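You operate a simulated robot arm through the tools that you are given. There is no shell and no other tool. Be economical: measure what you need, move in short steps, check, and stop when the job is done.

The job below is to be done with a simulated robot arm. You get a single attempt, and the scene is never put back.

JOB
Shut the drawer farther from the hand press.
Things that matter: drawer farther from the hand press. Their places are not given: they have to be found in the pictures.

It is judged by the outcome, as a careful person would: the job done as asked, and still so three seconds after it is handed in. It fails if anything else is knocked over, pushed out of place, dropped, spilled or broken.

ROBOT AND FRAMES
A 7-joint arm with a two-finger parallel gripper, fixed in place. Base frame: the origin is at the foot of the arm, x ahead of it, y to its left, z up. Lengths are in m, angles in rad, forces in N, time in s.
With the tool pointing down near the work surface it reaches from about 0.16 to 0.66 m from the base axis. Its first joint turns from -1.152 to 1.152 rad. Payload 2.4 kg.
The tool frame sits at the grasp point between the pads (the TCP): z along the fingers, y along the line on which they close. The tips reach 0.03 m beyond it. Largest opening 0.094 m; finger width 0.028, thickness 0.01; the body of the gripper, 0.05 by 0.096 m, starts 0.055 m behind the TCP.
Orientation is that of the tool frame in the base frame, as [roll, pitch, yaw] about the fixed x, y, z axes, in that order (R = Rz(yaw) Ry(pitch) Rx(roll)). With the fingers straight down and closing along the base's y, the tool's x points along the base's -x, its y along +y and its z along -z.

CONTROLS
- The arm moves only by the tool step_arm. Its argument "plan" is a list of rows, each a list of 2 entries, a list of its own where there are three numbers: the shift along the tool's x, y, z in units of 40 mm (1.0 is 40 mm), then the turn, a rotation vector about the tool's x, y, z in units of 8 degrees (1.0 is 8 degrees). In form: [[[x, y, z], [wx, wy, wz]], ...]. A call has 1 to 8 rows; each row shifts and turns the commanded pose from where the row before left it, along the tool's axes as they then stand. "fingers" is the finger opening in m, from 0 to 0.094, set as the call begins (left out, the last holds). A call with a number of a shift or a turn outside -1 to 1 is refused whole. Rows are played at 5 a second. More than 0.05 m and 0.15 rad between two rows, or a gripper value outside its range, and nothing of the call is played. A pose out of reach is approached as far as the arm can. The call stops where the force on the tool passes 40 N (or 10 N more than at its start, if that is more) or the arm is blocked; 0.2 s more then pass. The fingers move at their own pace (about 0.153 m/s each) and stop on an object; they squeeze with about 28 N. The grip force told is the motor's: it shows also when the fingers shut on nothing. Time passes only in rows, and 0.2 s behind the last, so rows that do not move let the fingers close. The reply holds the time, the measured pose of the TCP, the force on the tool along the base axes, the opening and the grip force, in the units named above and with some noise, and new pictures: "show" is both (left out), scene, wrist or none.
- Cameras (640 x 400 px; columns grow to the right, rows downward): "scene" is fixed at [0.0524, 0.4929, 1.4377]; the picture's right is [-0.57, -0.82, 0.00], its down [-0.57, 0.40, -0.71] and it looks along [0.59, -0.41, -0.70] (base axes); focal length 320 px, centre (320, 200). "wrist" rides on the gripper at [-0.037, 0, -0.058] in the tool frame; the picture's right is [0.00, -1.00, 0.00], its down [0.97, 0.00, -0.24] and it looks along [0.24, 0.00, 0.97] (tool axes); focal length 218 px, centre (320, 200).
- probe_pixels(camera, pixels): for up to 12 pixels [column, row] of the newest picture of that camera ("zoom" is the newest enlarged one), the place [x, y, z] in the base frame of the surface seen there, good to about 0.003 m, but the place of the scene camera against the robot may be out by one fixed shift of up to 0.018 m in any direction. The clock stands still meanwhile.
- close_up(camera, box): a new picture of the part [left, top, right, bottom] of that camera's present view, enlarged. The clock stands still meanwhile.
- close_job(): hands the job in; it is judged then, once.

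Keep the steps short. Do not move on a guess: measure, check each grasp and each placing, and mend mistakes. In all there are 60 turns and 120 pictures (those below and enlarged ones count). Leave the gripper open and the arm clear of the work at the hand-in unless told otherwise, and finish with a single line.

The tools are called after ">>>" by a JSON object that holds its "name" and its "arguments". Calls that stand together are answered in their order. step_arm: Moves the arm, as the interface text tells. Its arguments: {"type":"object","properties":{"plan":{"type":"array","items":{"type":"array"}},"fingers":{"type":"number"},"show":{"type":"string","enum":["both","scene","wrist","none"]}},"required":["plan"]} The other tools are called the same way: probe_pixels (camera, pixels) gives the place of the surface under pixels of a picture; close_up (camera, box) takes an enlarged picture of a part of a camera's view; close_job () hands the job in.

At the start:

```text
time_s: 0.0
position: [0.4037, 0.0826, 0.9513]
ee_rot: [3.14, 0.001, 3.141]
force: [-0.2, -0.7, -0.4]
opening: 0.094
grasp_force: 0.1
```

scene: 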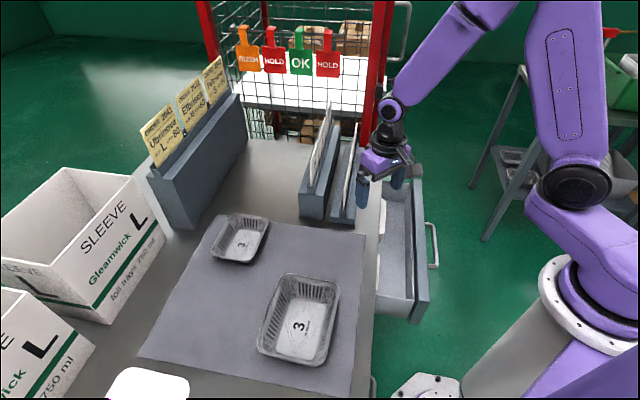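
wrist: 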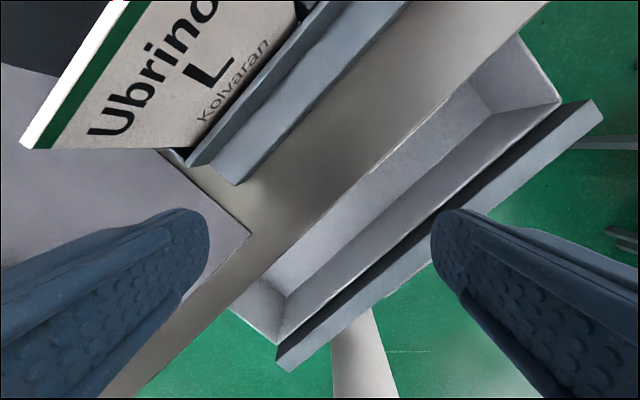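

I see one open drawer near (405,250) in the scene picture. I need to find the hand press and any other drawer, so I'll enlarge parts of the scene.

>>> {"name": "close_up", "arguments": {"camera": "scene", "box": [340, 150, 480, 400]}}

>>> {"name": "close_up", "arguments": {"camera": "scene", "box": [60, 300, 460, 400]}}

>>> {"name": "close_up", "arguments": {"camera": "scene", "box": [440, 0, 640, 260]}}

>>> {"name": "probe_pixels", "arguments": {"camera": "scene", "pixels": [[423, 200], [420, 300], [435, 245], [385, 310], [373, 385], [150, 385], [365, 240], [372, 300], [412, 180], [400, 250]]}}

>>> {"name": "probe_pixels", "arguments": {"camera": "wrist", "pixels": [[595, 105], [280, 355], [440, 225], [272, 335], [515, 38], [558, 98], [235, 305], [365, 370]]}}

```text
1.60 times, centred on (410, 275) of scene
```

zoom: 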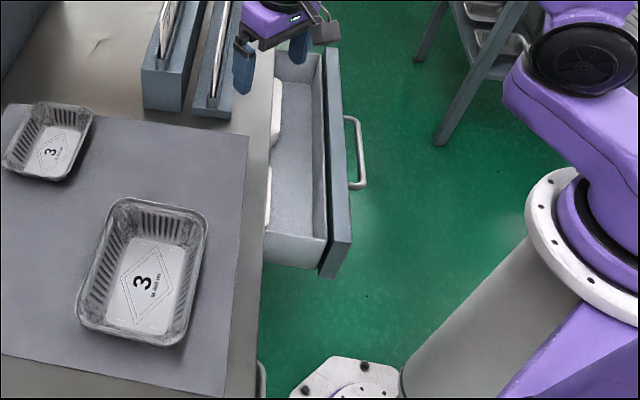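

```text
1.60 times, centred on (260, 350) of scene
```

zoom: 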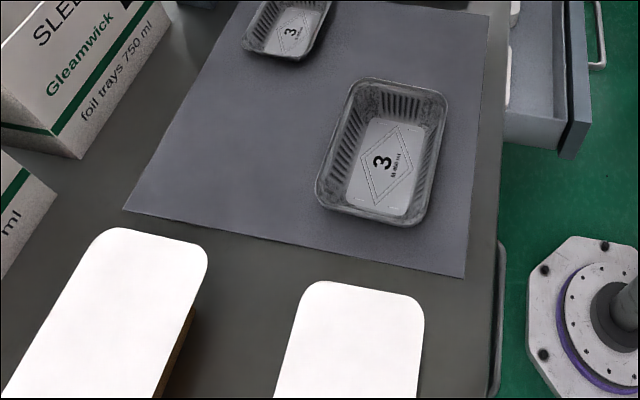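

```text
1.54 times, centred on (540, 130) of scene
```

zoom: 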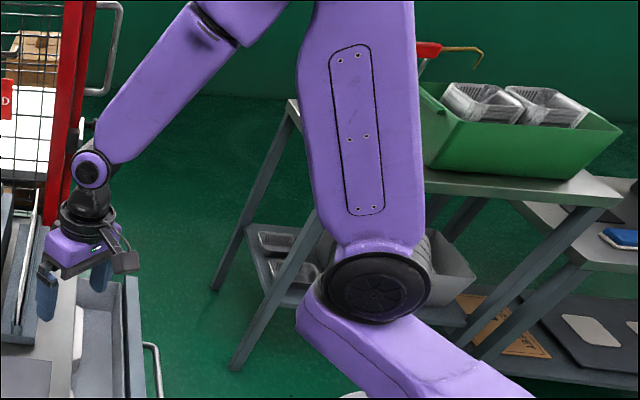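

```text
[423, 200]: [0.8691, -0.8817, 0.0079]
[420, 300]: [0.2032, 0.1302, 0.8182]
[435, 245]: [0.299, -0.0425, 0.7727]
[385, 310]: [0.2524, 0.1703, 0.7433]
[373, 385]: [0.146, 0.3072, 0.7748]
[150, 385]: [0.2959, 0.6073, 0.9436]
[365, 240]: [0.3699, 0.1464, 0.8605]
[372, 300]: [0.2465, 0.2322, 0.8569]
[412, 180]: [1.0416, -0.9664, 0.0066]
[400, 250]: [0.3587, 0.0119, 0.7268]
```

```text
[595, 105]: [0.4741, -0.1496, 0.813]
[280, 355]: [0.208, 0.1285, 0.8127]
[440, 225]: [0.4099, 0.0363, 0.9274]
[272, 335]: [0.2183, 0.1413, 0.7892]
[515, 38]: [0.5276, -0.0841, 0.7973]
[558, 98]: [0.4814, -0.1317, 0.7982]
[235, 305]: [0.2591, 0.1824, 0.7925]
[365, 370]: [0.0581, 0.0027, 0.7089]
```

The open drawer front runs from about (0.21,0.13) to (0.47,-0.15). A second handle sits near (373,385), and its drawer looks closed. I haven't found the hand press yet, so I'll raise the hand and tilt it toward +y to look.

>>> {"name": "step_arm", "arguments": {"plan": [[[0, 0, -1], [0, 0, 0]], [[0, 0, -1], [0, 0, 0]], [[0, 0, -1], [0, 0, 0]], [[0, 0, 0], [-1, 0, 0]], [[0, 0, 0], [-1, 0, 0]], [[0, 0, 0], [-1, 0, 0]], [[0, 0, 0], [-1, 0, 0]], [[0, 0, 0], [-1, 0, 0]]]}}

```text
time_s: 1.8
position: [0.4029, 0.0824, 1.071]
ee_rot: [2.443, 0.002, 3.141]
force: [0.2, 0.0, 1.2]
opening: 0.0941
grasp_force: 0.0
```

scene: 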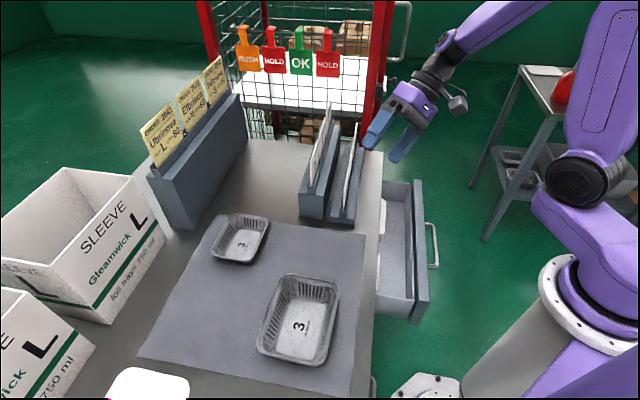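
wrist: 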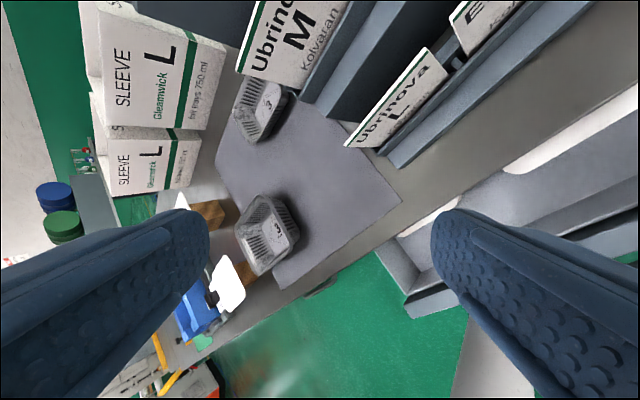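

Past the trays, around (200,300) in the wrist picture, there is something blue. I'll enlarge that area.

>>> {"name": "close_up", "arguments": {"camera": "wrist", "box": [100, 160, 420, 400]}}

>>> {"name": "probe_pixels", "arguments": {"camera": "wrist", "pixels": [[195, 310], [228, 285], [320, 287], [208, 213], [160, 355], [395, 200], [280, 288], [300, 278], [245, 310], [225, 330]]}}

```text
1.67 times, centred on (260, 280) of wrist
```

zoom: 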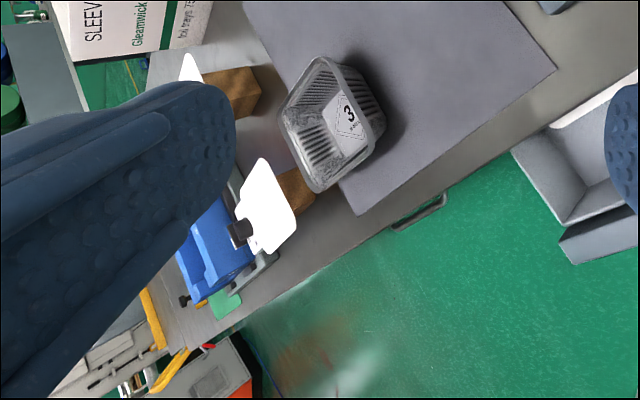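

```text
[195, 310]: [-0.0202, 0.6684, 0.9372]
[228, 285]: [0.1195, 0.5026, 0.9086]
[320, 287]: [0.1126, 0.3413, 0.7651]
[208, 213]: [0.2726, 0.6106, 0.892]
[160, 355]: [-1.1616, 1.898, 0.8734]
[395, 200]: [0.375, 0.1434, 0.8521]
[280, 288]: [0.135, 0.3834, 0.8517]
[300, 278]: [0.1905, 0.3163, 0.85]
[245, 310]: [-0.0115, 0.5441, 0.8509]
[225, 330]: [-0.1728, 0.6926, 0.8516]
```

The blue item is hidden behind the left finger. I'll move toward +y and back a little at this height to see it properly.

>>> {"name": "step_arm", "arguments": {"plan": [[[0.5, 0.8, 0.55], [0, 0, 0]], [[0.5, 0.8, 0.55], [0, 0, 0]], [[0.5, 0.8, 0.55], [0, 0, 0]], [[0.5, 0.8, 0.55], [0, 0, 0]], [[0.5, 0.8, 0.55], [0, 0, 0]], [[0, 0, 0], [0, 0, 0]]]}}

```text
time_s: 3.2
position: [0.3034, 0.2733, 1.088]
ee_rot: [2.443, 0.0, 3.141]
force: [0.0, -0.9, -0.8]
opening: 0.0941
grasp_force: 0.0
```

scene: 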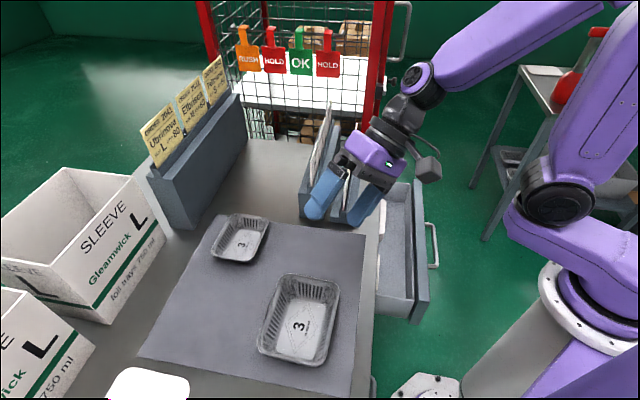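
wrist: 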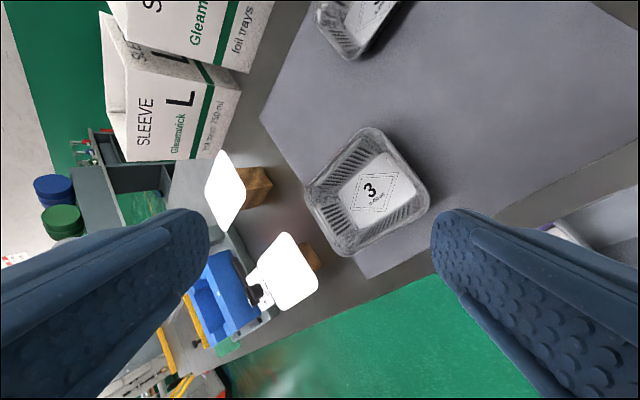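

>>> {"name": "close_up", "arguments": {"camera": "wrist", "box": [140, 140, 400, 400]}}

>>> {"name": "probe_pixels", "arguments": {"camera": "wrist", "pixels": [[225, 295], [290, 265], [230, 190]]}}

```text
1.54 times, centred on (270, 270) of wrist
```

zoom: 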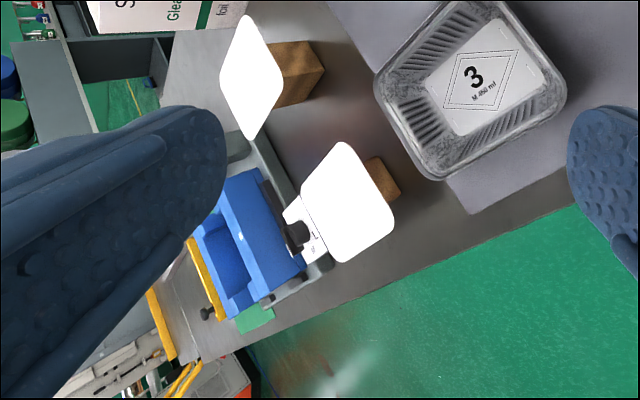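

```text
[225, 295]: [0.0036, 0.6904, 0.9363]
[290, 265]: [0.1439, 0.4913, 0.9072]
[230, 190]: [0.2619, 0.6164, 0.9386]
```

The blue machine stands on the bench near (0.0,0.69). There is also a red object on the cart at scene (565,90), so I'll check that too.

>>> {"name": "close_up", "arguments": {"camera": "scene", "box": [480, 0, 640, 130]}}

>>> {"name": "probe_pixels", "arguments": {"camera": "scene", "pixels": [[563, 90], [600, 32], [428, 190], [420, 310]]}}

```text
3.08 times, centred on (560, 65) of scene
```

zoom: 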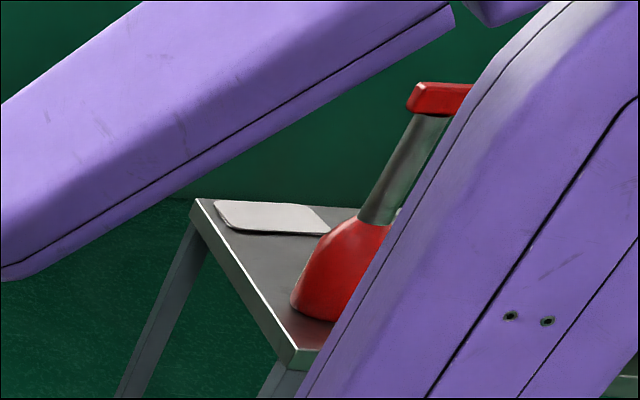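

```text
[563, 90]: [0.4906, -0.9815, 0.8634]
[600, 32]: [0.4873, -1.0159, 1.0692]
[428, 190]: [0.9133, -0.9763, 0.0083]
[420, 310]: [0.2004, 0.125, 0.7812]
```

The red object on the cart is a red base with a grey column and a red head, so it could also be a press. I'll look at both properly, starting with the blue one by tilting further toward it.

>>> {"name": "step_arm", "arguments": {"plan": [[[0, 0, 0], [-1, 0, 0]], [[0, 0, 0], [-1, 0, 0]], [[0, 0, 0], [-1, 0, 0]], [[0, 0, 0], [0, 0, 0]]]}}

```text
time_s: 4.2
position: [0.3041, 0.275, 1.0888]
ee_rot: [2.023, 0.0, -3.142]
force: [0.6, 0.5, 0.8]
opening: 0.0939
grasp_force: 0.0
```

scene: 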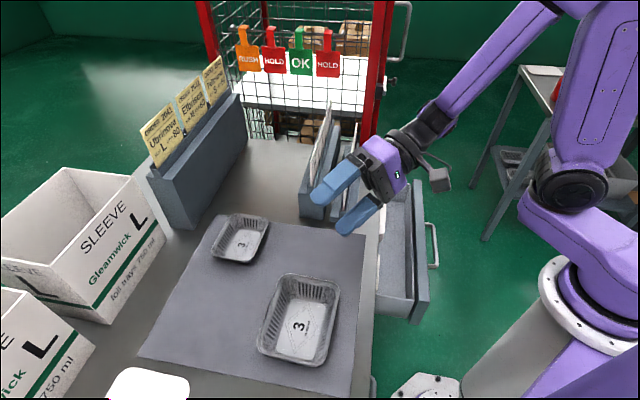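
wrist: 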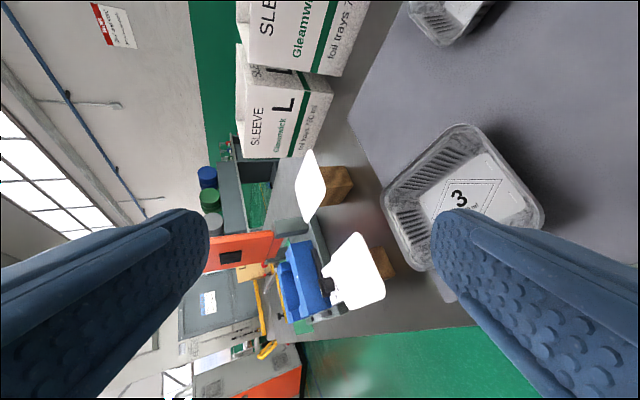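

>>> {"name": "close_up", "arguments": {"camera": "wrist", "box": [200, 140, 400, 360]}}

>>> {"name": "close_up", "arguments": {"camera": "wrist", "box": [240, 220, 360, 340]}}

```text
1.82 times, centred on (300, 250) of wrist
```

zoom: 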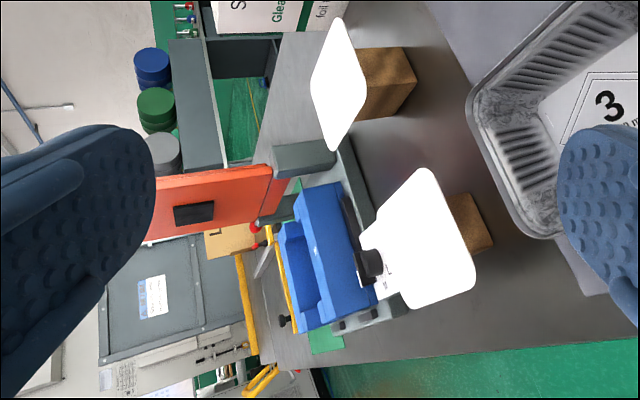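

```text
3.33 times, centred on (300, 280) of wrist
```

zoom: 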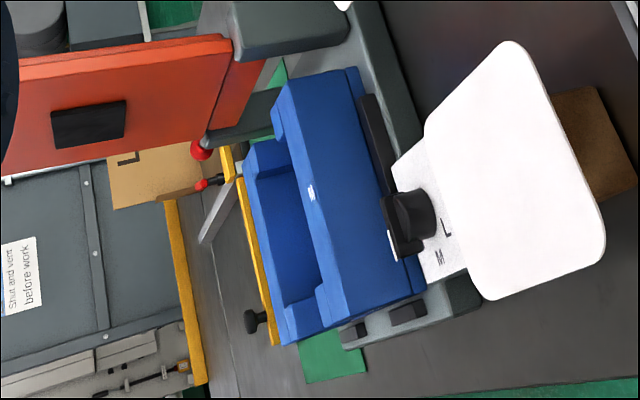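

The blue and orange machine is a bench unit on the second drawer's side. Next I'll turn the hand the other way to see the red object and the second drawer's front.

>>> {"name": "step_arm", "arguments": {"plan": [[[0, 0, 0], [1, 0, 0]], [[0, 0, 0], [1, 0, 0]], [[0, 0, 0], [1, 0, 0]], [[0, 0, 0], [1, 0, 0]], [[0, 0, 0], [1, 0, 0]], [[0, 0, 0], [1, 0, 0]], [[0, 0, 0], [1, 0, 0]], [[0, 0, 0], [1, 0, 0]]]}}

>>> {"name": "step_arm", "arguments": {"plan": [[[0, 0, 0], [1, 0, 0]], [[0, 0, 0], [1, 0, 0]], [[0, 0, 0], [1, 0, 0]], [[0, 0, 0], [1, 0, 0]], [[0, 0, 0], [1, 0, 0]], [[0, 0, 0], [1, 0, 0]], [[0, 0, 0], [0, 0, 0]]]}}

```text
time_s: 6.0
position: [0.3047, 0.2756, 1.0885]
ee_rot: [-3.14, 0.001, 3.138]
force: [0.1, -0.4, 0.5]
opening: 0.0941
grasp_force: 0.1
```

scene: 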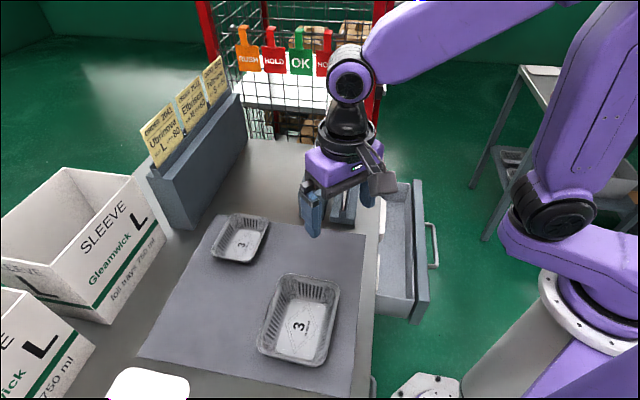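
wrist: 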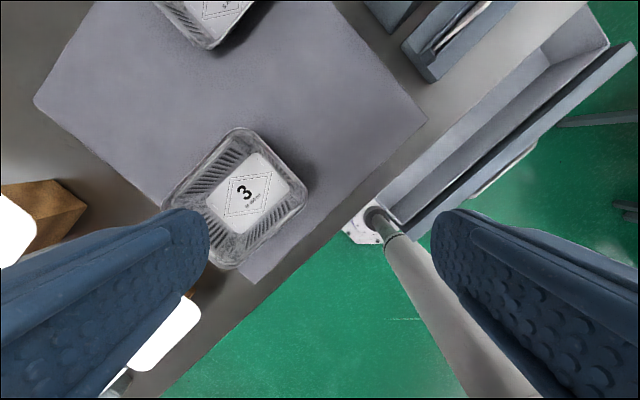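

```text
time_s: 7.6
position: [0.3036, 0.275, 1.0879]
ee_rot: [-2.303, 0.0, 3.139]
force: [0.0, 0.2, -0.4]
opening: 0.0939
grasp_force: 0.1
```

scene: 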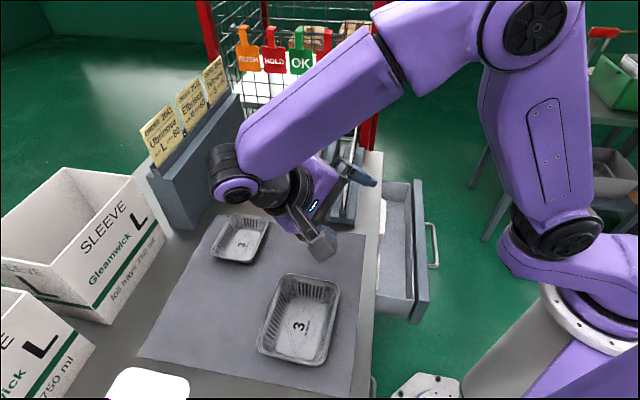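
wrist: 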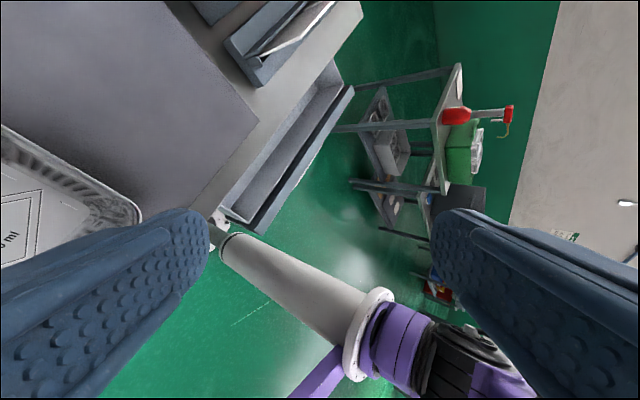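

>>> {"name": "close_up", "arguments": {"camera": "wrist", "box": [400, 50, 560, 220]}}

>>> {"name": "close_up", "arguments": {"camera": "scene", "box": [560, 10, 640, 110]}}

```text
2.35 times, centred on (480, 135) of wrist
```

zoom: 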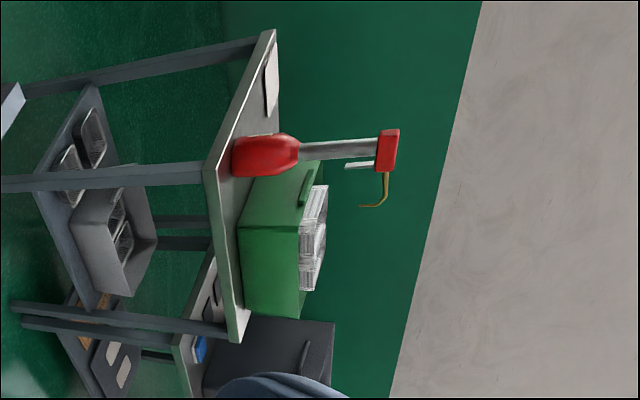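

```text
4.00 times, centred on (600, 60) of scene
```

zoom: 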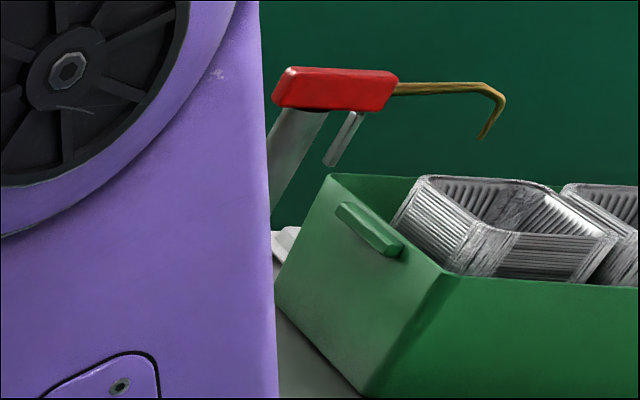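

The red item has a base, a column, a head with a ram and a bent lever, so it looks like an arbor-type hand press. That would make the second drawer the farther one, so I need a better look at that drawer and at the blue machine. I'll go back to vertical, shift, and look along the bench edge.

>>> {"name": "step_arm", "arguments": {"plan": [[[0, 0, 0], [-1, 0, 0]], [[0, 0, 0], [-1, 0, 0]], [[0, 0, 0], [-1, 0, 0]], [[0, 0, 0], [-1, 0, 0]], [[0, 0, 0], [-1, 0, 0]], [[0, 0, 0], [-1, 0, 0]], [[0, -1, 0], [0, 0, 0]], [[0, -1, 0], [0, 0, 0]]], "show": "none"}}

>>> {"name": "step_arm", "arguments": {"plan": [[[0, -1, 0], [0, 0, 0]], [[0, -1, 0], [0, 0, 0]], [[0, -1, 0.5], [0, 0, 0]], [[0, 0, 1], [0, 0, 0]], [[0, 0, 0], [-0.8, 0.6, 0]], [[0, 0, 0], [-0.8, 0.6, 0]], [[0, 0, 0], [-0.8, 0.6, 0]], [[0, 0, 0], [-0.8, 0.6, 0]]], "show": "both"}}

```text
time_s: 9.4
position: [0.3045, 0.1929, 1.0908]
ee_rot: [3.14, 0.001, 3.14]
force: [0.1, 0.1, -0.6]
opening: 0.0939
grasp_force: 0.0
```

```text
time_s: 11.2
position: [0.3031, 0.0757, 1.0297]
ee_rot: [2.675, -0.324, -3.066]
force: [0.3, 1.1, 0.3]
opening: 0.094
grasp_force: 0.1
```

scene: 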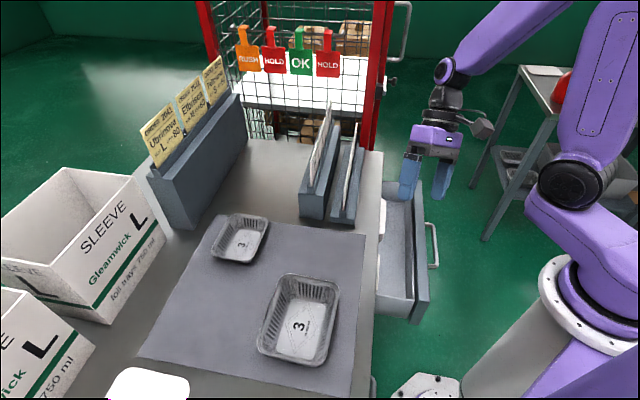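
wrist: 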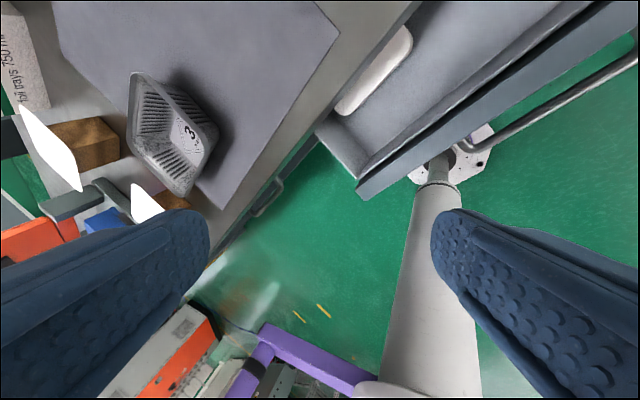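

>>> {"name": "close_up", "arguments": {"camera": "wrist", "box": [190, 110, 350, 270]}}

>>> {"name": "probe_pixels", "arguments": {"camera": "wrist", "pixels": [[390, 35], [350, 80], [300, 140], [255, 185], [277, 195], [262, 212], [310, 143], [285, 165]]}}

```text
2.50 times, centred on (270, 190) of wrist
```

zoom: 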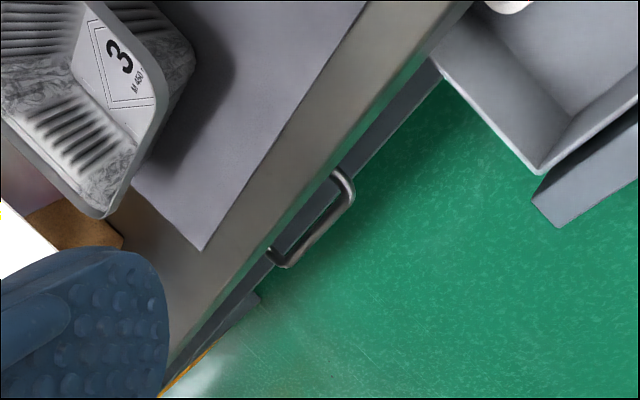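

```text
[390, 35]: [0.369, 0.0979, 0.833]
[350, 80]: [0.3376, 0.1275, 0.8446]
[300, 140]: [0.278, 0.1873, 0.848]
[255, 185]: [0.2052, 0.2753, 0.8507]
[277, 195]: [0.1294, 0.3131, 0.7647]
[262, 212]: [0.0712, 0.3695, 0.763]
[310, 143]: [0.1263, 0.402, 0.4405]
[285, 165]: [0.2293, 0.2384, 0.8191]
```

>>> {"name": "close_up", "arguments": {"camera": "wrist", "box": [220, 160, 320, 250]}}

>>> {"name": "close_up", "arguments": {"camera": "wrist", "box": [330, 0, 640, 220]}}

```text
4.44 times, centred on (270, 205) of wrist
```

zoom: 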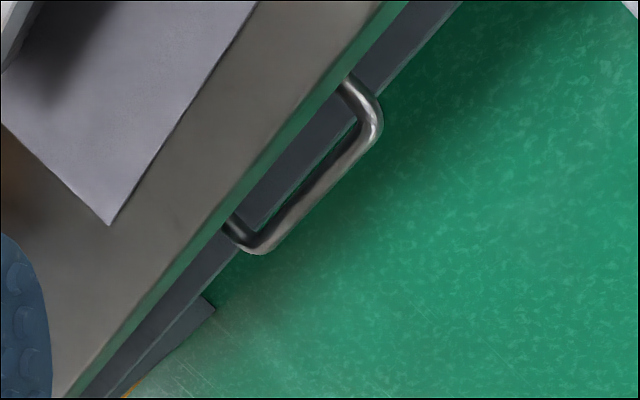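

```text
1.82 times, centred on (485, 110) of wrist
```

zoom: 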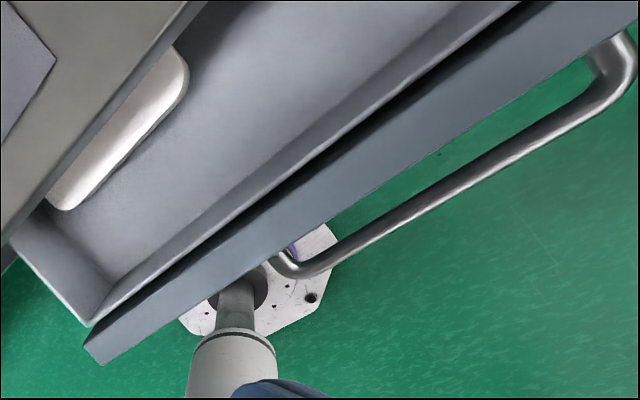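

>>> {"name": "probe_pixels", "arguments": {"camera": "wrist", "pixels": [[264, 229], [260, 232], [252, 231], [248, 238], [243, 243], [262, 218], [275, 209], [305, 168], [295, 185], [263, 220]]}}

>>> {"name": "close_up", "arguments": {"camera": "wrist", "box": [195, 210, 285, 270]}}

```text
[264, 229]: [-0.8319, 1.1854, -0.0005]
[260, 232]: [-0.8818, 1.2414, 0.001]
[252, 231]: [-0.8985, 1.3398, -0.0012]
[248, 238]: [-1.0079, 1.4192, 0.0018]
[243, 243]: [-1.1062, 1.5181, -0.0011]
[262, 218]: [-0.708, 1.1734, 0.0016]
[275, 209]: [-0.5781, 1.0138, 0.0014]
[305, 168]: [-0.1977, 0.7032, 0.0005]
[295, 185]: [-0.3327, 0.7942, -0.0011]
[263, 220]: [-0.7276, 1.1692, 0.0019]
```

```text
6.67 times, centred on (240, 240) of wrist
```

zoom: 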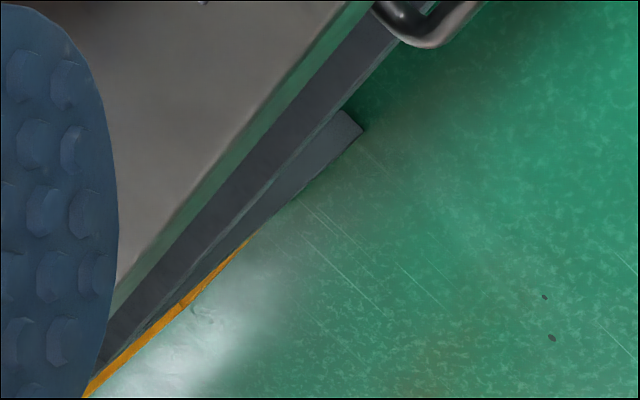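

>>> {"name": "probe_pixels", "arguments": {"camera": "zoom", "pixels": [[345, 125], [320, 145], [280, 180], [300, 130], [360, 60], [200, 240], [230, 255], [430, 30], [260, 130], [330, 40]]}}

```text
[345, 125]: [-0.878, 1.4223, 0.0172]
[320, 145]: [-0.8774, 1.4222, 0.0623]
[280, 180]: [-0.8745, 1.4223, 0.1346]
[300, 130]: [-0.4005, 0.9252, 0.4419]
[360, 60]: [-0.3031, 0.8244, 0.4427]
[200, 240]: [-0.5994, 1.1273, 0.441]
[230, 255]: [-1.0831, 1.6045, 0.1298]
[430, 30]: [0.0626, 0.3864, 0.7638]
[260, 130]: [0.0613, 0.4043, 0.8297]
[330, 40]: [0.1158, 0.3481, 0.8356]
```

What looked like a front strip is only the floor-level stretcher at z 0.44. Handle 2's drawer front is tucked under the bench edge. I'll move outward and lower to look under the edge at drawer 2's front.

>>> {"name": "step_arm", "arguments": {"plan": [[[0.15, -0.69, 0.38], [0, 0, 0]], [[0.15, -0.69, 0.38], [0, 0, 0]], [[0.15, -0.69, 0.38], [0, 0, 0]], [[0.15, -0.69, 0.38], [0, 0, 0]], [[0, 0, 0], [-0.9, 0.3, 0]], [[0, 0, 0], [-0.9, 0.3, 0]], [[0, 0, 0], [-0.9, 0.3, 0]], [[0, 0, 0], [0, 0, 0]]]}}

```text
time_s: 13.0
position: [0.2546, -0.0009, 0.9395]
ee_rot: [2.268, -0.42, -2.982]
force: [-0.3, 0.5, 0.3]
opening: 0.0939
grasp_force: 0.1
```

scene: 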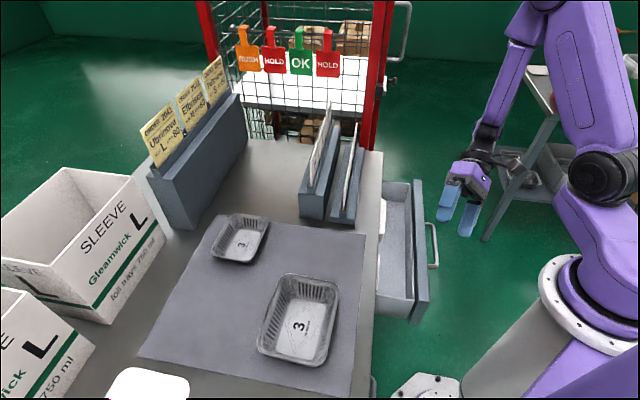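
wrist: 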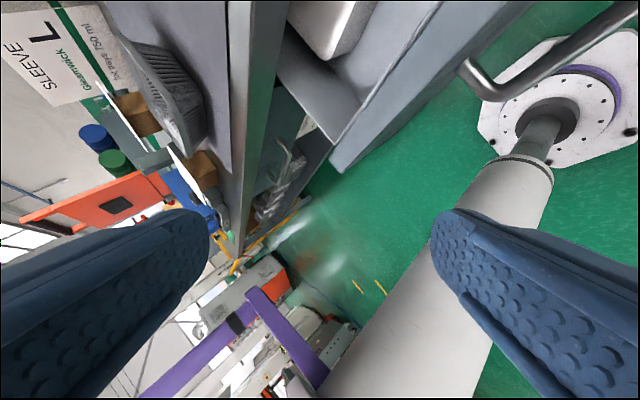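

>>> {"name": "close_up", "arguments": {"camera": "wrist", "box": [220, 80, 350, 270]}}

>>> {"name": "close_up", "arguments": {"camera": "wrist", "box": [240, 120, 320, 240]}}

>>> {"name": "close_up", "arguments": {"camera": "wrist", "box": [80, 60, 250, 260]}}

```text
2.11 times, centred on (285, 175) of wrist
```

zoom: 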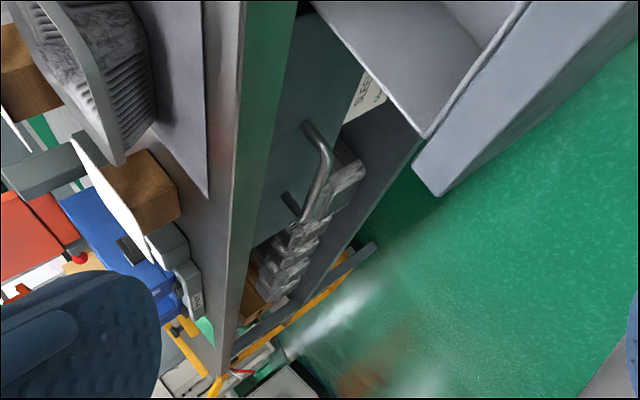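

```text
3.33 times, centred on (280, 180) of wrist
```

zoom: 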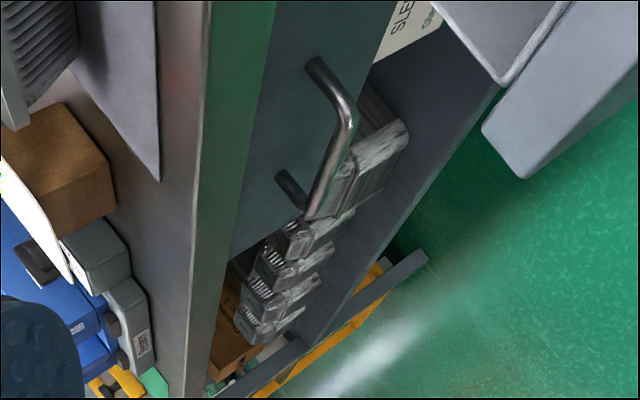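

```text
2.00 times, centred on (165, 160) of wrist
```

zoom: 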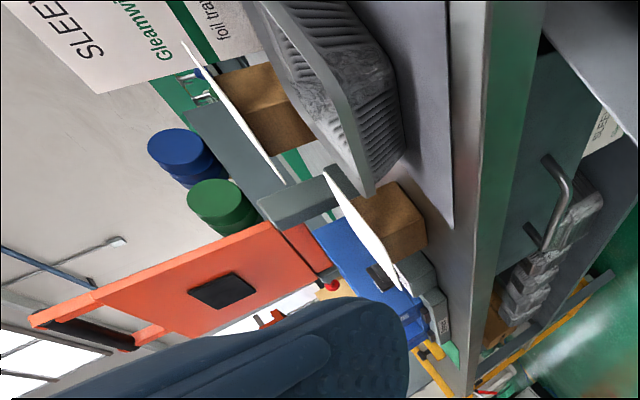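

Drawer 2's front sits flush under the bench skirt. The bench machine has a big orange fork lever with a grip bar over a blue tray mould, which makes it a tray-lidding hand press, beside drawer 2. I'll measure both fronts to confirm.

>>> {"name": "probe_pixels", "arguments": {"camera": "wrist", "pixels": [[277, 150], [283, 125], [270, 170], [259, 160], [262, 120], [286, 163], [345, 165], [380, 120], [430, 60], [495, 95], [560, 55], [290, 130]]}}

>>> {"name": "close_up", "arguments": {"camera": "wrist", "box": [260, 0, 640, 190]}}

```text
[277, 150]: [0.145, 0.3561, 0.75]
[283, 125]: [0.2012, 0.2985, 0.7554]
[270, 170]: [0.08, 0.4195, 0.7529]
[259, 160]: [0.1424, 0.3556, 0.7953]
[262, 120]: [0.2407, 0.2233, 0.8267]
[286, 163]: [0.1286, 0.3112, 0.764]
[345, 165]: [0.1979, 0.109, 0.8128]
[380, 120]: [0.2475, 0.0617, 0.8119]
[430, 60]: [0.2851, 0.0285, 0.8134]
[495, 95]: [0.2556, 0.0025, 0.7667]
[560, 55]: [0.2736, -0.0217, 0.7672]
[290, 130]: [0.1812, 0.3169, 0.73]
```

```text
1.68 times, centred on (450, 95) of wrist
```

zoom: 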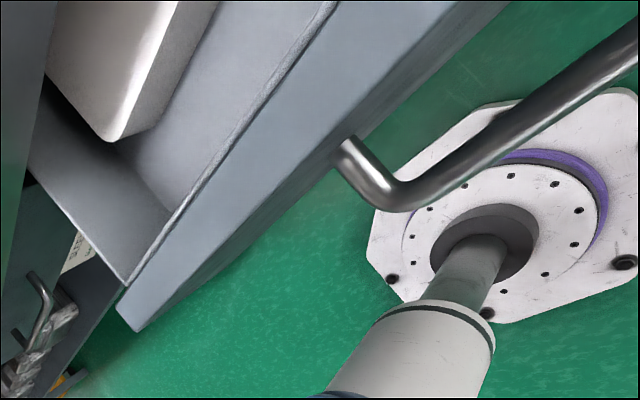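

The numbers agree. Drawer 2's front lies at x+y≈0.50, closed under the overhang. Drawer 1's front is at x+y≈0.31, about 0.13 m out, and it is the drawer away from the bench press. So drawer 1 is the one to shut.

I'll turn the hand so the fingers tilt toward +x+y, ready to push the handle bar (centre about (0.300,-0.045,0.767)) from outside.

>>> {"name": "step_arm", "arguments": {"plan": [[[0, 0, 0], [0.431, -0.468, -0.698]], [[0, 0, 0], [0.431, -0.468, -0.698]], [[0, 0, 0], [0.431, -0.468, -0.698]], [[0, 0, 0], [0.431, -0.468, -0.698]], [[0, 0, 0], [0.431, -0.468, -0.698]], [[0, 0, 0], [0.431, -0.468, -0.698]], [[0, 0, 0], [0.431, -0.468, -0.698]], [[0, 0, 0], [0.431, -0.468, -0.698]]], "fingers": 0.05, "show": "none"}}

>>> {"name": "step_arm", "arguments": {"plan": [[[0, 0, 0], [0.431, -0.468, -0.698]], [[0, 0, 0], [0.431, -0.468, -0.698]], [[0, 0, 0], [0.431, -0.468, -0.698]], [[0, 0, 0], [0, 0, 0]]]}}

```text
time_s: 14.8
position: [0.3094, 0.0045, 0.9348]
ee_rot: [2.796, 0.451, -2.655]
force: [0.3, -0.3, -0.1]
opening: 0.05
grasp_force: 0.1
out of reach, approached as far as the arm can: row 5, 6, 7, 8
```

```text
time_s: 15.8
position: [0.3557, 0.0107, 0.9519]
ee_rot: [3.135, 0.692, -2.357]
force: [0.1, -0.4, -0.5]
opening: 0.0499
grasp_force: 0.0
out of reach, approached as far as the arm can: row 1, 2, 3
```

scene: 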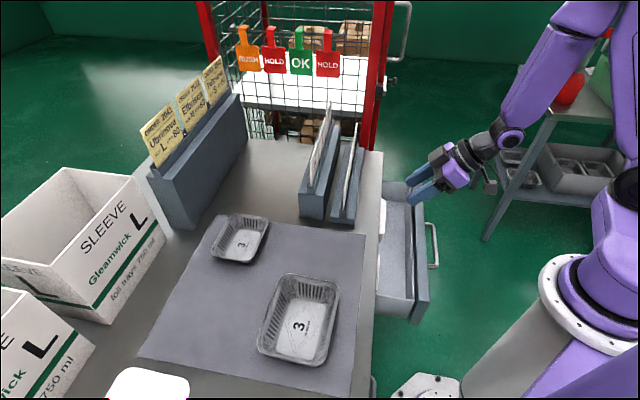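
wrist: 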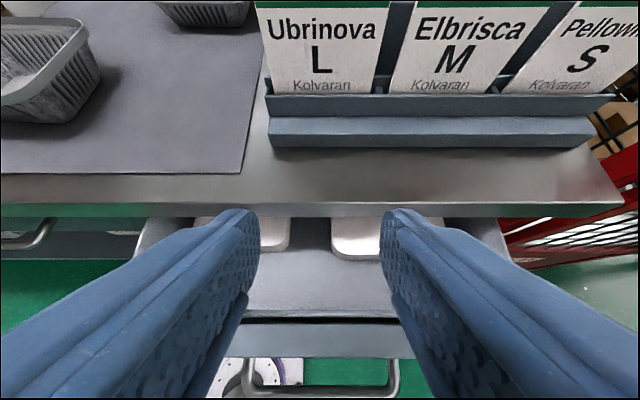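

The orientation is right, but 40° of tilt brings the wrist too close to the base at this radius. I'll cut the tilt to about 15° and check where the hand ends up.

>>> {"name": "step_arm", "arguments": {"plan": [[[0, 0, 0], [0, 0.8, 0]], [[0, 0, 0], [0, 0.8, 0]], [[0, 0, 0], [0, 0.8, 0]], [[0, 0, 0], [0, 0.75, 0]], [[0, 0, 0], [0, 0, 0]]], "show": "scene"}}

```text
time_s: 17.0
position: [0.3567, 0.0119, 0.953]
ee_rot: [-3.141, 0.276, -2.354]
force: [-0.3, 0.3, -0.2]
opening: 0.0499
grasp_force: 0.1
```

scene: 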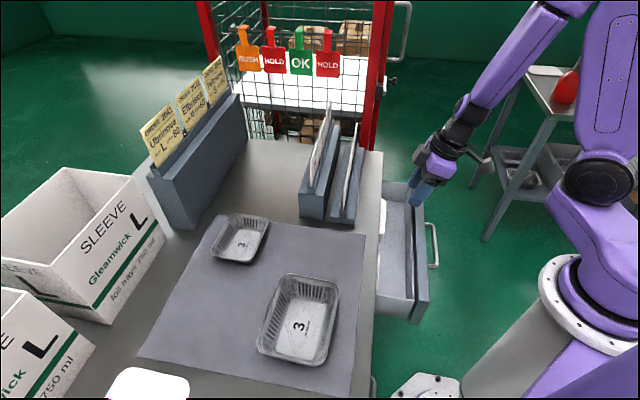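

The pose is now reached exactly, at p=(x+y)/√2≈0.26. I'll back straight out 0.136 m along −(x+y) at this height to clear the handle.

>>> {"name": "step_arm", "arguments": {"plan": [[[0.82, 0, -0.23], [0, 0, 0]], [[0.82, 0, -0.23], [0, 0, 0]], [[0.82, 0, -0.23], [0, 0, 0]], [[0.82, 0, -0.23], [0, 0, 0]], [[0, 0, 0], [0, 0, 0]]]}}

```text
time_s: 18.2
position: [0.3041, -0.0832, 0.9642]
ee_rot: [-3.138, 0.255, -2.356]
force: [-0.4, 0.5, -0.3]
opening: 0.0498
grasp_force: 0.1
out of reach, approached as far as the arm can: row 3, 4
```

scene: 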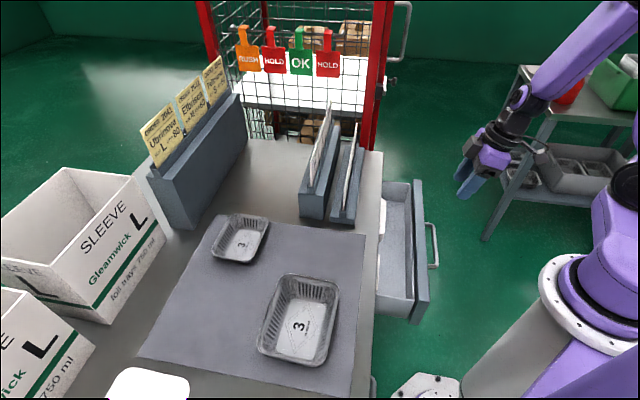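
wrist: 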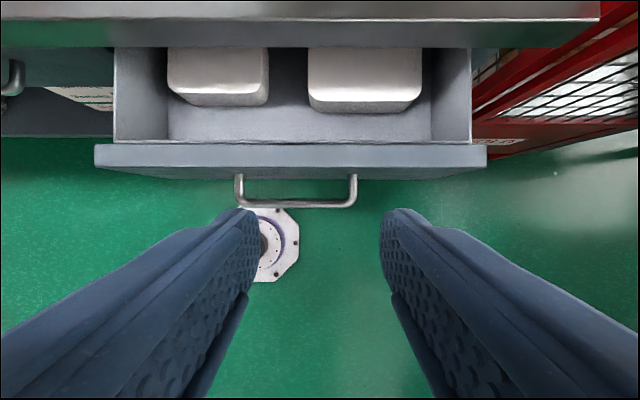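

This is a clear view of drawer 1 and its handle. I'll measure the handle bar and the front from here.

>>> {"name": "probe_pixels", "arguments": {"camera": "wrist", "pixels": [[240, 204], [297, 204], [354, 204], [297, 165], [297, 150], [110, 155], [475, 155], [297, 40], [215, 75], [365, 75], [297, 173]]}}

```text
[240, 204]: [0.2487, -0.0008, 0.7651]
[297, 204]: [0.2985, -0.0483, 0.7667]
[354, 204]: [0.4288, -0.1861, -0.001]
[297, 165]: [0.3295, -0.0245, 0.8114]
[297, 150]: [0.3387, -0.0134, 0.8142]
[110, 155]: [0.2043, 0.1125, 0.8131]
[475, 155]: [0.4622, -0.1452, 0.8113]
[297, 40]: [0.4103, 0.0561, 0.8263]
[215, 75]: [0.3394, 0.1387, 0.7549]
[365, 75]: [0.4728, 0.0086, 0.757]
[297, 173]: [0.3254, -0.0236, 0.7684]
```

The bar is at p≈0.177, z 0.766. I need to be at p≤0.145 before lowering, so I'll make the tool vertical, back off a little and centre on the handle.

>>> {"name": "step_arm", "arguments": {"plan": [[[0, 0, 0], [0, 0.9, 0]], [[0, 0, 0], [0, 0.9, 0]], [[0.4, 0.4, 0], [0, 0, 0]], [[0.3, 0, 0], [0, 0, 0]], [[0, 0, 0], [0, 0, 0]]], "show": "none"}}

```text
time_s: 19.4
position: [0.2728, -0.0928, 0.9625]
ee_rot: [-3.14, 0.004, -2.354]
force: [-0.1, 0.2, -0.2]
opening: 0.0501
grasp_force: 0.0
```

The hand is vertical at p≈0.127, outside the bar by about 45 mm. I'll lower it to z≈0.766.

>>> {"name": "step_arm", "arguments": {"plan": [[[0, 0, 0.98], [0, 0, 0]], [[0, 0, 0.98], [0, 0, 0]], [[0, 0, 0.98], [0, 0, 0]], [[0, 0, 0.98], [0, 0, 0]], [[0, 0, 0.98], [0, 0, 0]], [[0, 0, 0], [0, 0, 0]]]}}

```text
time_s: 20.8
position: [0.2747, -0.0909, 0.7668]
ee_rot: [-3.139, 0.006, -2.354]
force: [0.1, 0.9, 0.6]
opening: 0.0499
grasp_force: 0.1
```

scene: 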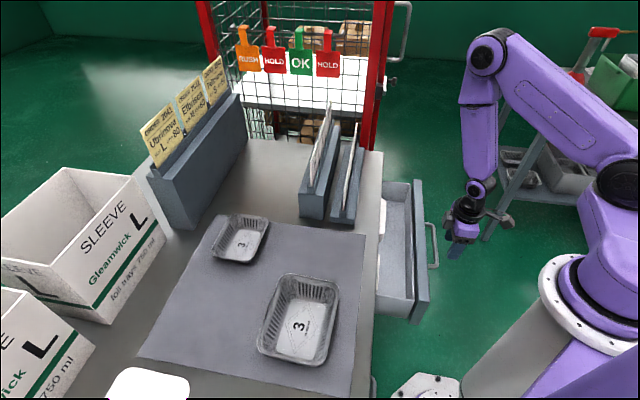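
wrist: 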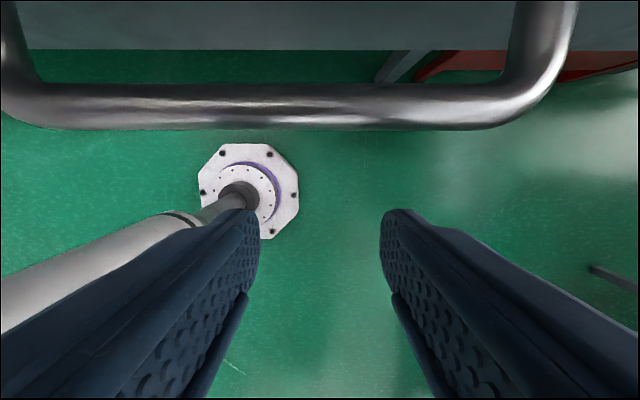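

The bar lies across the picture, ahead of both fingers. I'll push forward about 64 mm in small rows.

>>> {"name": "step_arm", "arguments": {"plan": [[[-0.3, 0, 0], [0, 0, 0]], [[-0.3, 0, 0], [0, 0, 0]], [[-0.25, 0, 0], [0, 0, 0]], [[-0.25, 0, 0], [0, 0, 0]], [[-0.25, 0, 0], [0, 0, 0]], [[-0.25, 0, 0], [0, 0, 0]]]}}

```text
time_s: 22.2
position: [0.3198, -0.0466, 0.7676]
ee_rot: [-3.139, 0.005, -2.356]
force: [0.2, -0.1, 0.4]
opening: 0.0498
grasp_force: 0.0
```

scene: 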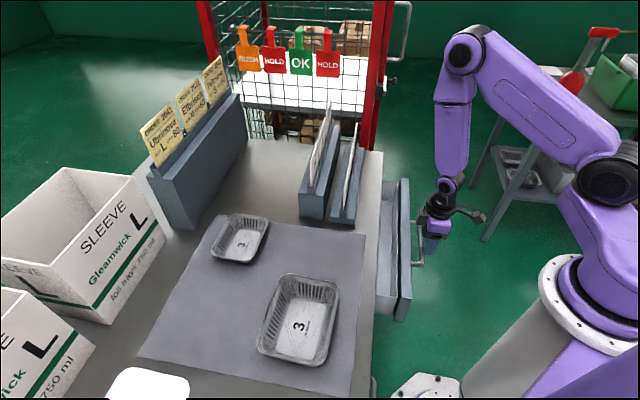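
wrist: 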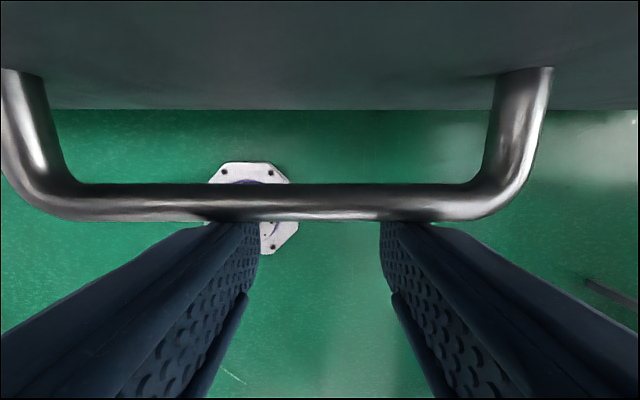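

The drawer is sliding freely, with no force shown. I'll push 40 mm more, then tip the fingers forward by 32° so the camera and gripper body stay clear of the bench edge at p≈0.33.

>>> {"name": "step_arm", "arguments": {"plan": [[[-0.33, 0, 0], [0, 0, 0]], [[-0.33, 0, 0], [0, 0, 0]], [[-0.34, 0, 0], [0, 0, 0]], [[0, 0, 0], [0, -1, 0]], [[0, 0, 0], [0, -1, 0]], [[0, 0, 0], [0, -1, 0]], [[0, 0, 0], [0, -1, 0]], [[0, 0, 0], [0, 0, 0]]]}}

```text
time_s: 24.0
position: [0.3474, -0.0183, 0.7665]
ee_rot: [-3.141, 0.567, -2.353]
force: [-1.5, 0.0, 0.5]
opening: 0.0502
grasp_force: 0.5
```

scene: 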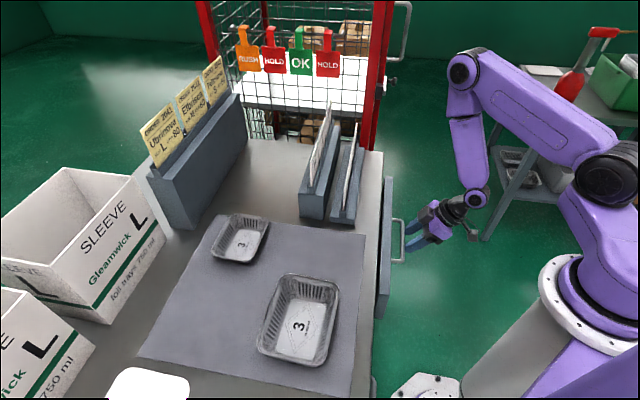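
wrist: 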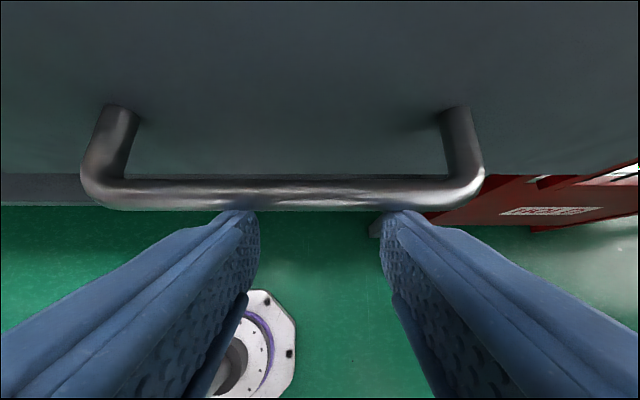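

The tilt worked, and p is now 0.233 with about 57 mm left. I'll push 48 mm forward horizontally in small rows.

>>> {"name": "step_arm", "arguments": {"plan": [[[-0.2, 0, 0.127], [0, 0, 0]], [[-0.2, 0, 0.127], [0, 0, 0]], [[-0.2, 0, 0.127], [0, 0, 0]], [[-0.2, 0, 0.127], [0, 0, 0]], [[-0.2, 0, 0.127], [0, 0, 0]], [[0, 0, 0], [0, 0, 0]]]}}

```text
time_s: 25.4
position: [0.379, 0.0155, 0.7673]
ee_rot: [-3.14, 0.564, -2.354]
force: [-0.4, 0.1, -0.2]
opening: 0.05
grasp_force: 0.0
```

scene: 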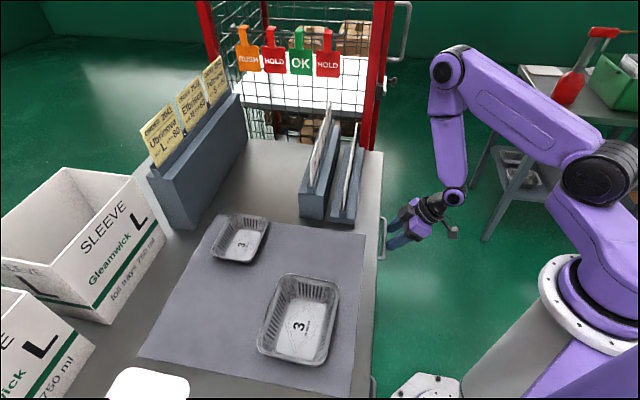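
wrist: 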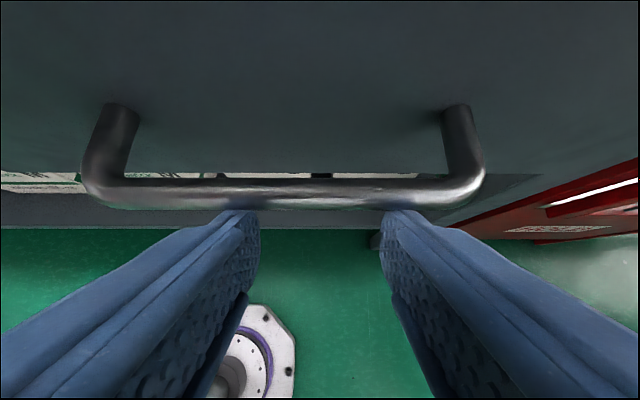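

p is now 0.279 and the drawer is almost in. I'll creep in 4 mm rows until it stops.

>>> {"name": "step_arm", "arguments": {"plan": [[[-0.084, 0, 0.054], [0, 0, 0]], [[-0.084, 0, 0.054], [0, 0, 0]], [[-0.084, 0, 0.054], [0, 0, 0]], [[-0.042, 0, 0.027], [0, 0, 0]], [[0, 0, 0], [0, 0, 0]]]}}

```text
time_s: 26.6
position: [0.3869, 0.0231, 0.766]
ee_rot: [3.137, 0.553, -2.357]
force: [-19.4, -22.9, -5.9]
opening: 0.0486
grasp_force: 0.0
```

scene: 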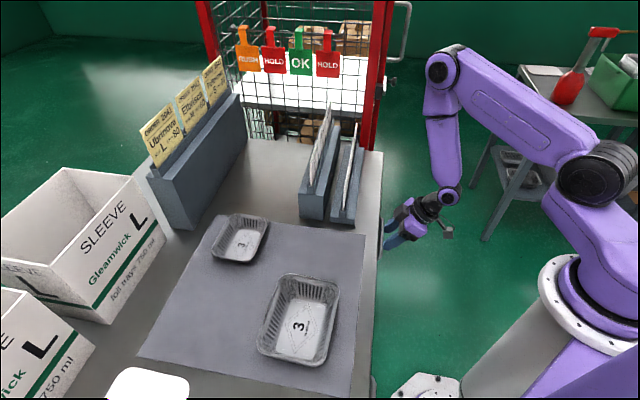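
wrist: 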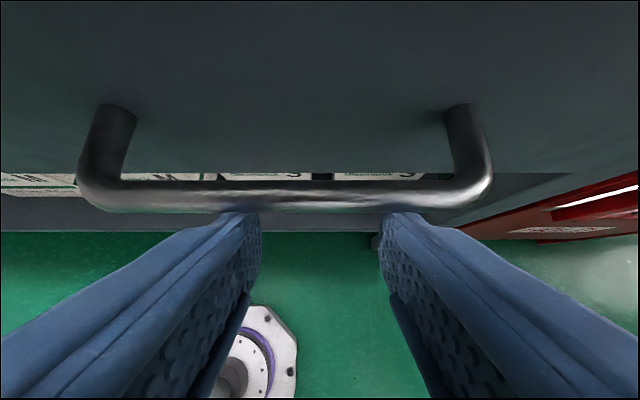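

The push met about 30 N at p=0.290, the predicted closed position. I'll back straight off and measure the front.

>>> {"name": "step_arm", "arguments": {"plan": [[[0.3, 0, -0.19], [0, 0, 0]], [[0.3, 0, -0.19], [0, 0, 0]], [[0.3, 0, -0.19], [0, 0, 0]], [[0.3, 0, -0.19], [0, 0, 0]], [[0, 0, 0], [0, 0, 0]]]}}

```text
time_s: 27.8
position: [0.3502, -0.0149, 0.7684]
ee_rot: [-3.14, 0.564, -2.355]
force: [0.3, -0.4, -0.1]
opening: 0.05
grasp_force: 0.1
```

scene: 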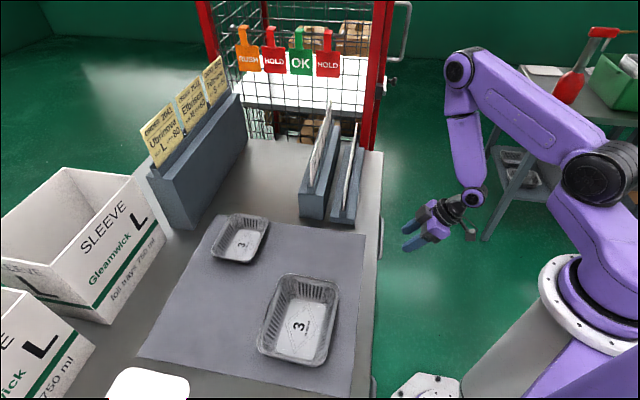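
wrist: 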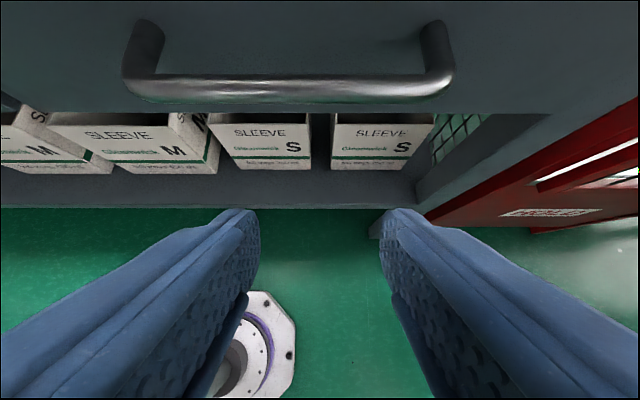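

>>> {"name": "probe_pixels", "arguments": {"camera": "wrist", "pixels": [[290, 88], [200, 50], [380, 50], [290, 20], [80, 60], [500, 60]]}}

```text
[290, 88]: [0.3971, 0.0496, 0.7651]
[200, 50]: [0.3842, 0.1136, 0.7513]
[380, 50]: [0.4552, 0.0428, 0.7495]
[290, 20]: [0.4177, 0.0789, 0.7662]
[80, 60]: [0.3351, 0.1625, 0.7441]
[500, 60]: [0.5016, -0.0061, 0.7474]
```

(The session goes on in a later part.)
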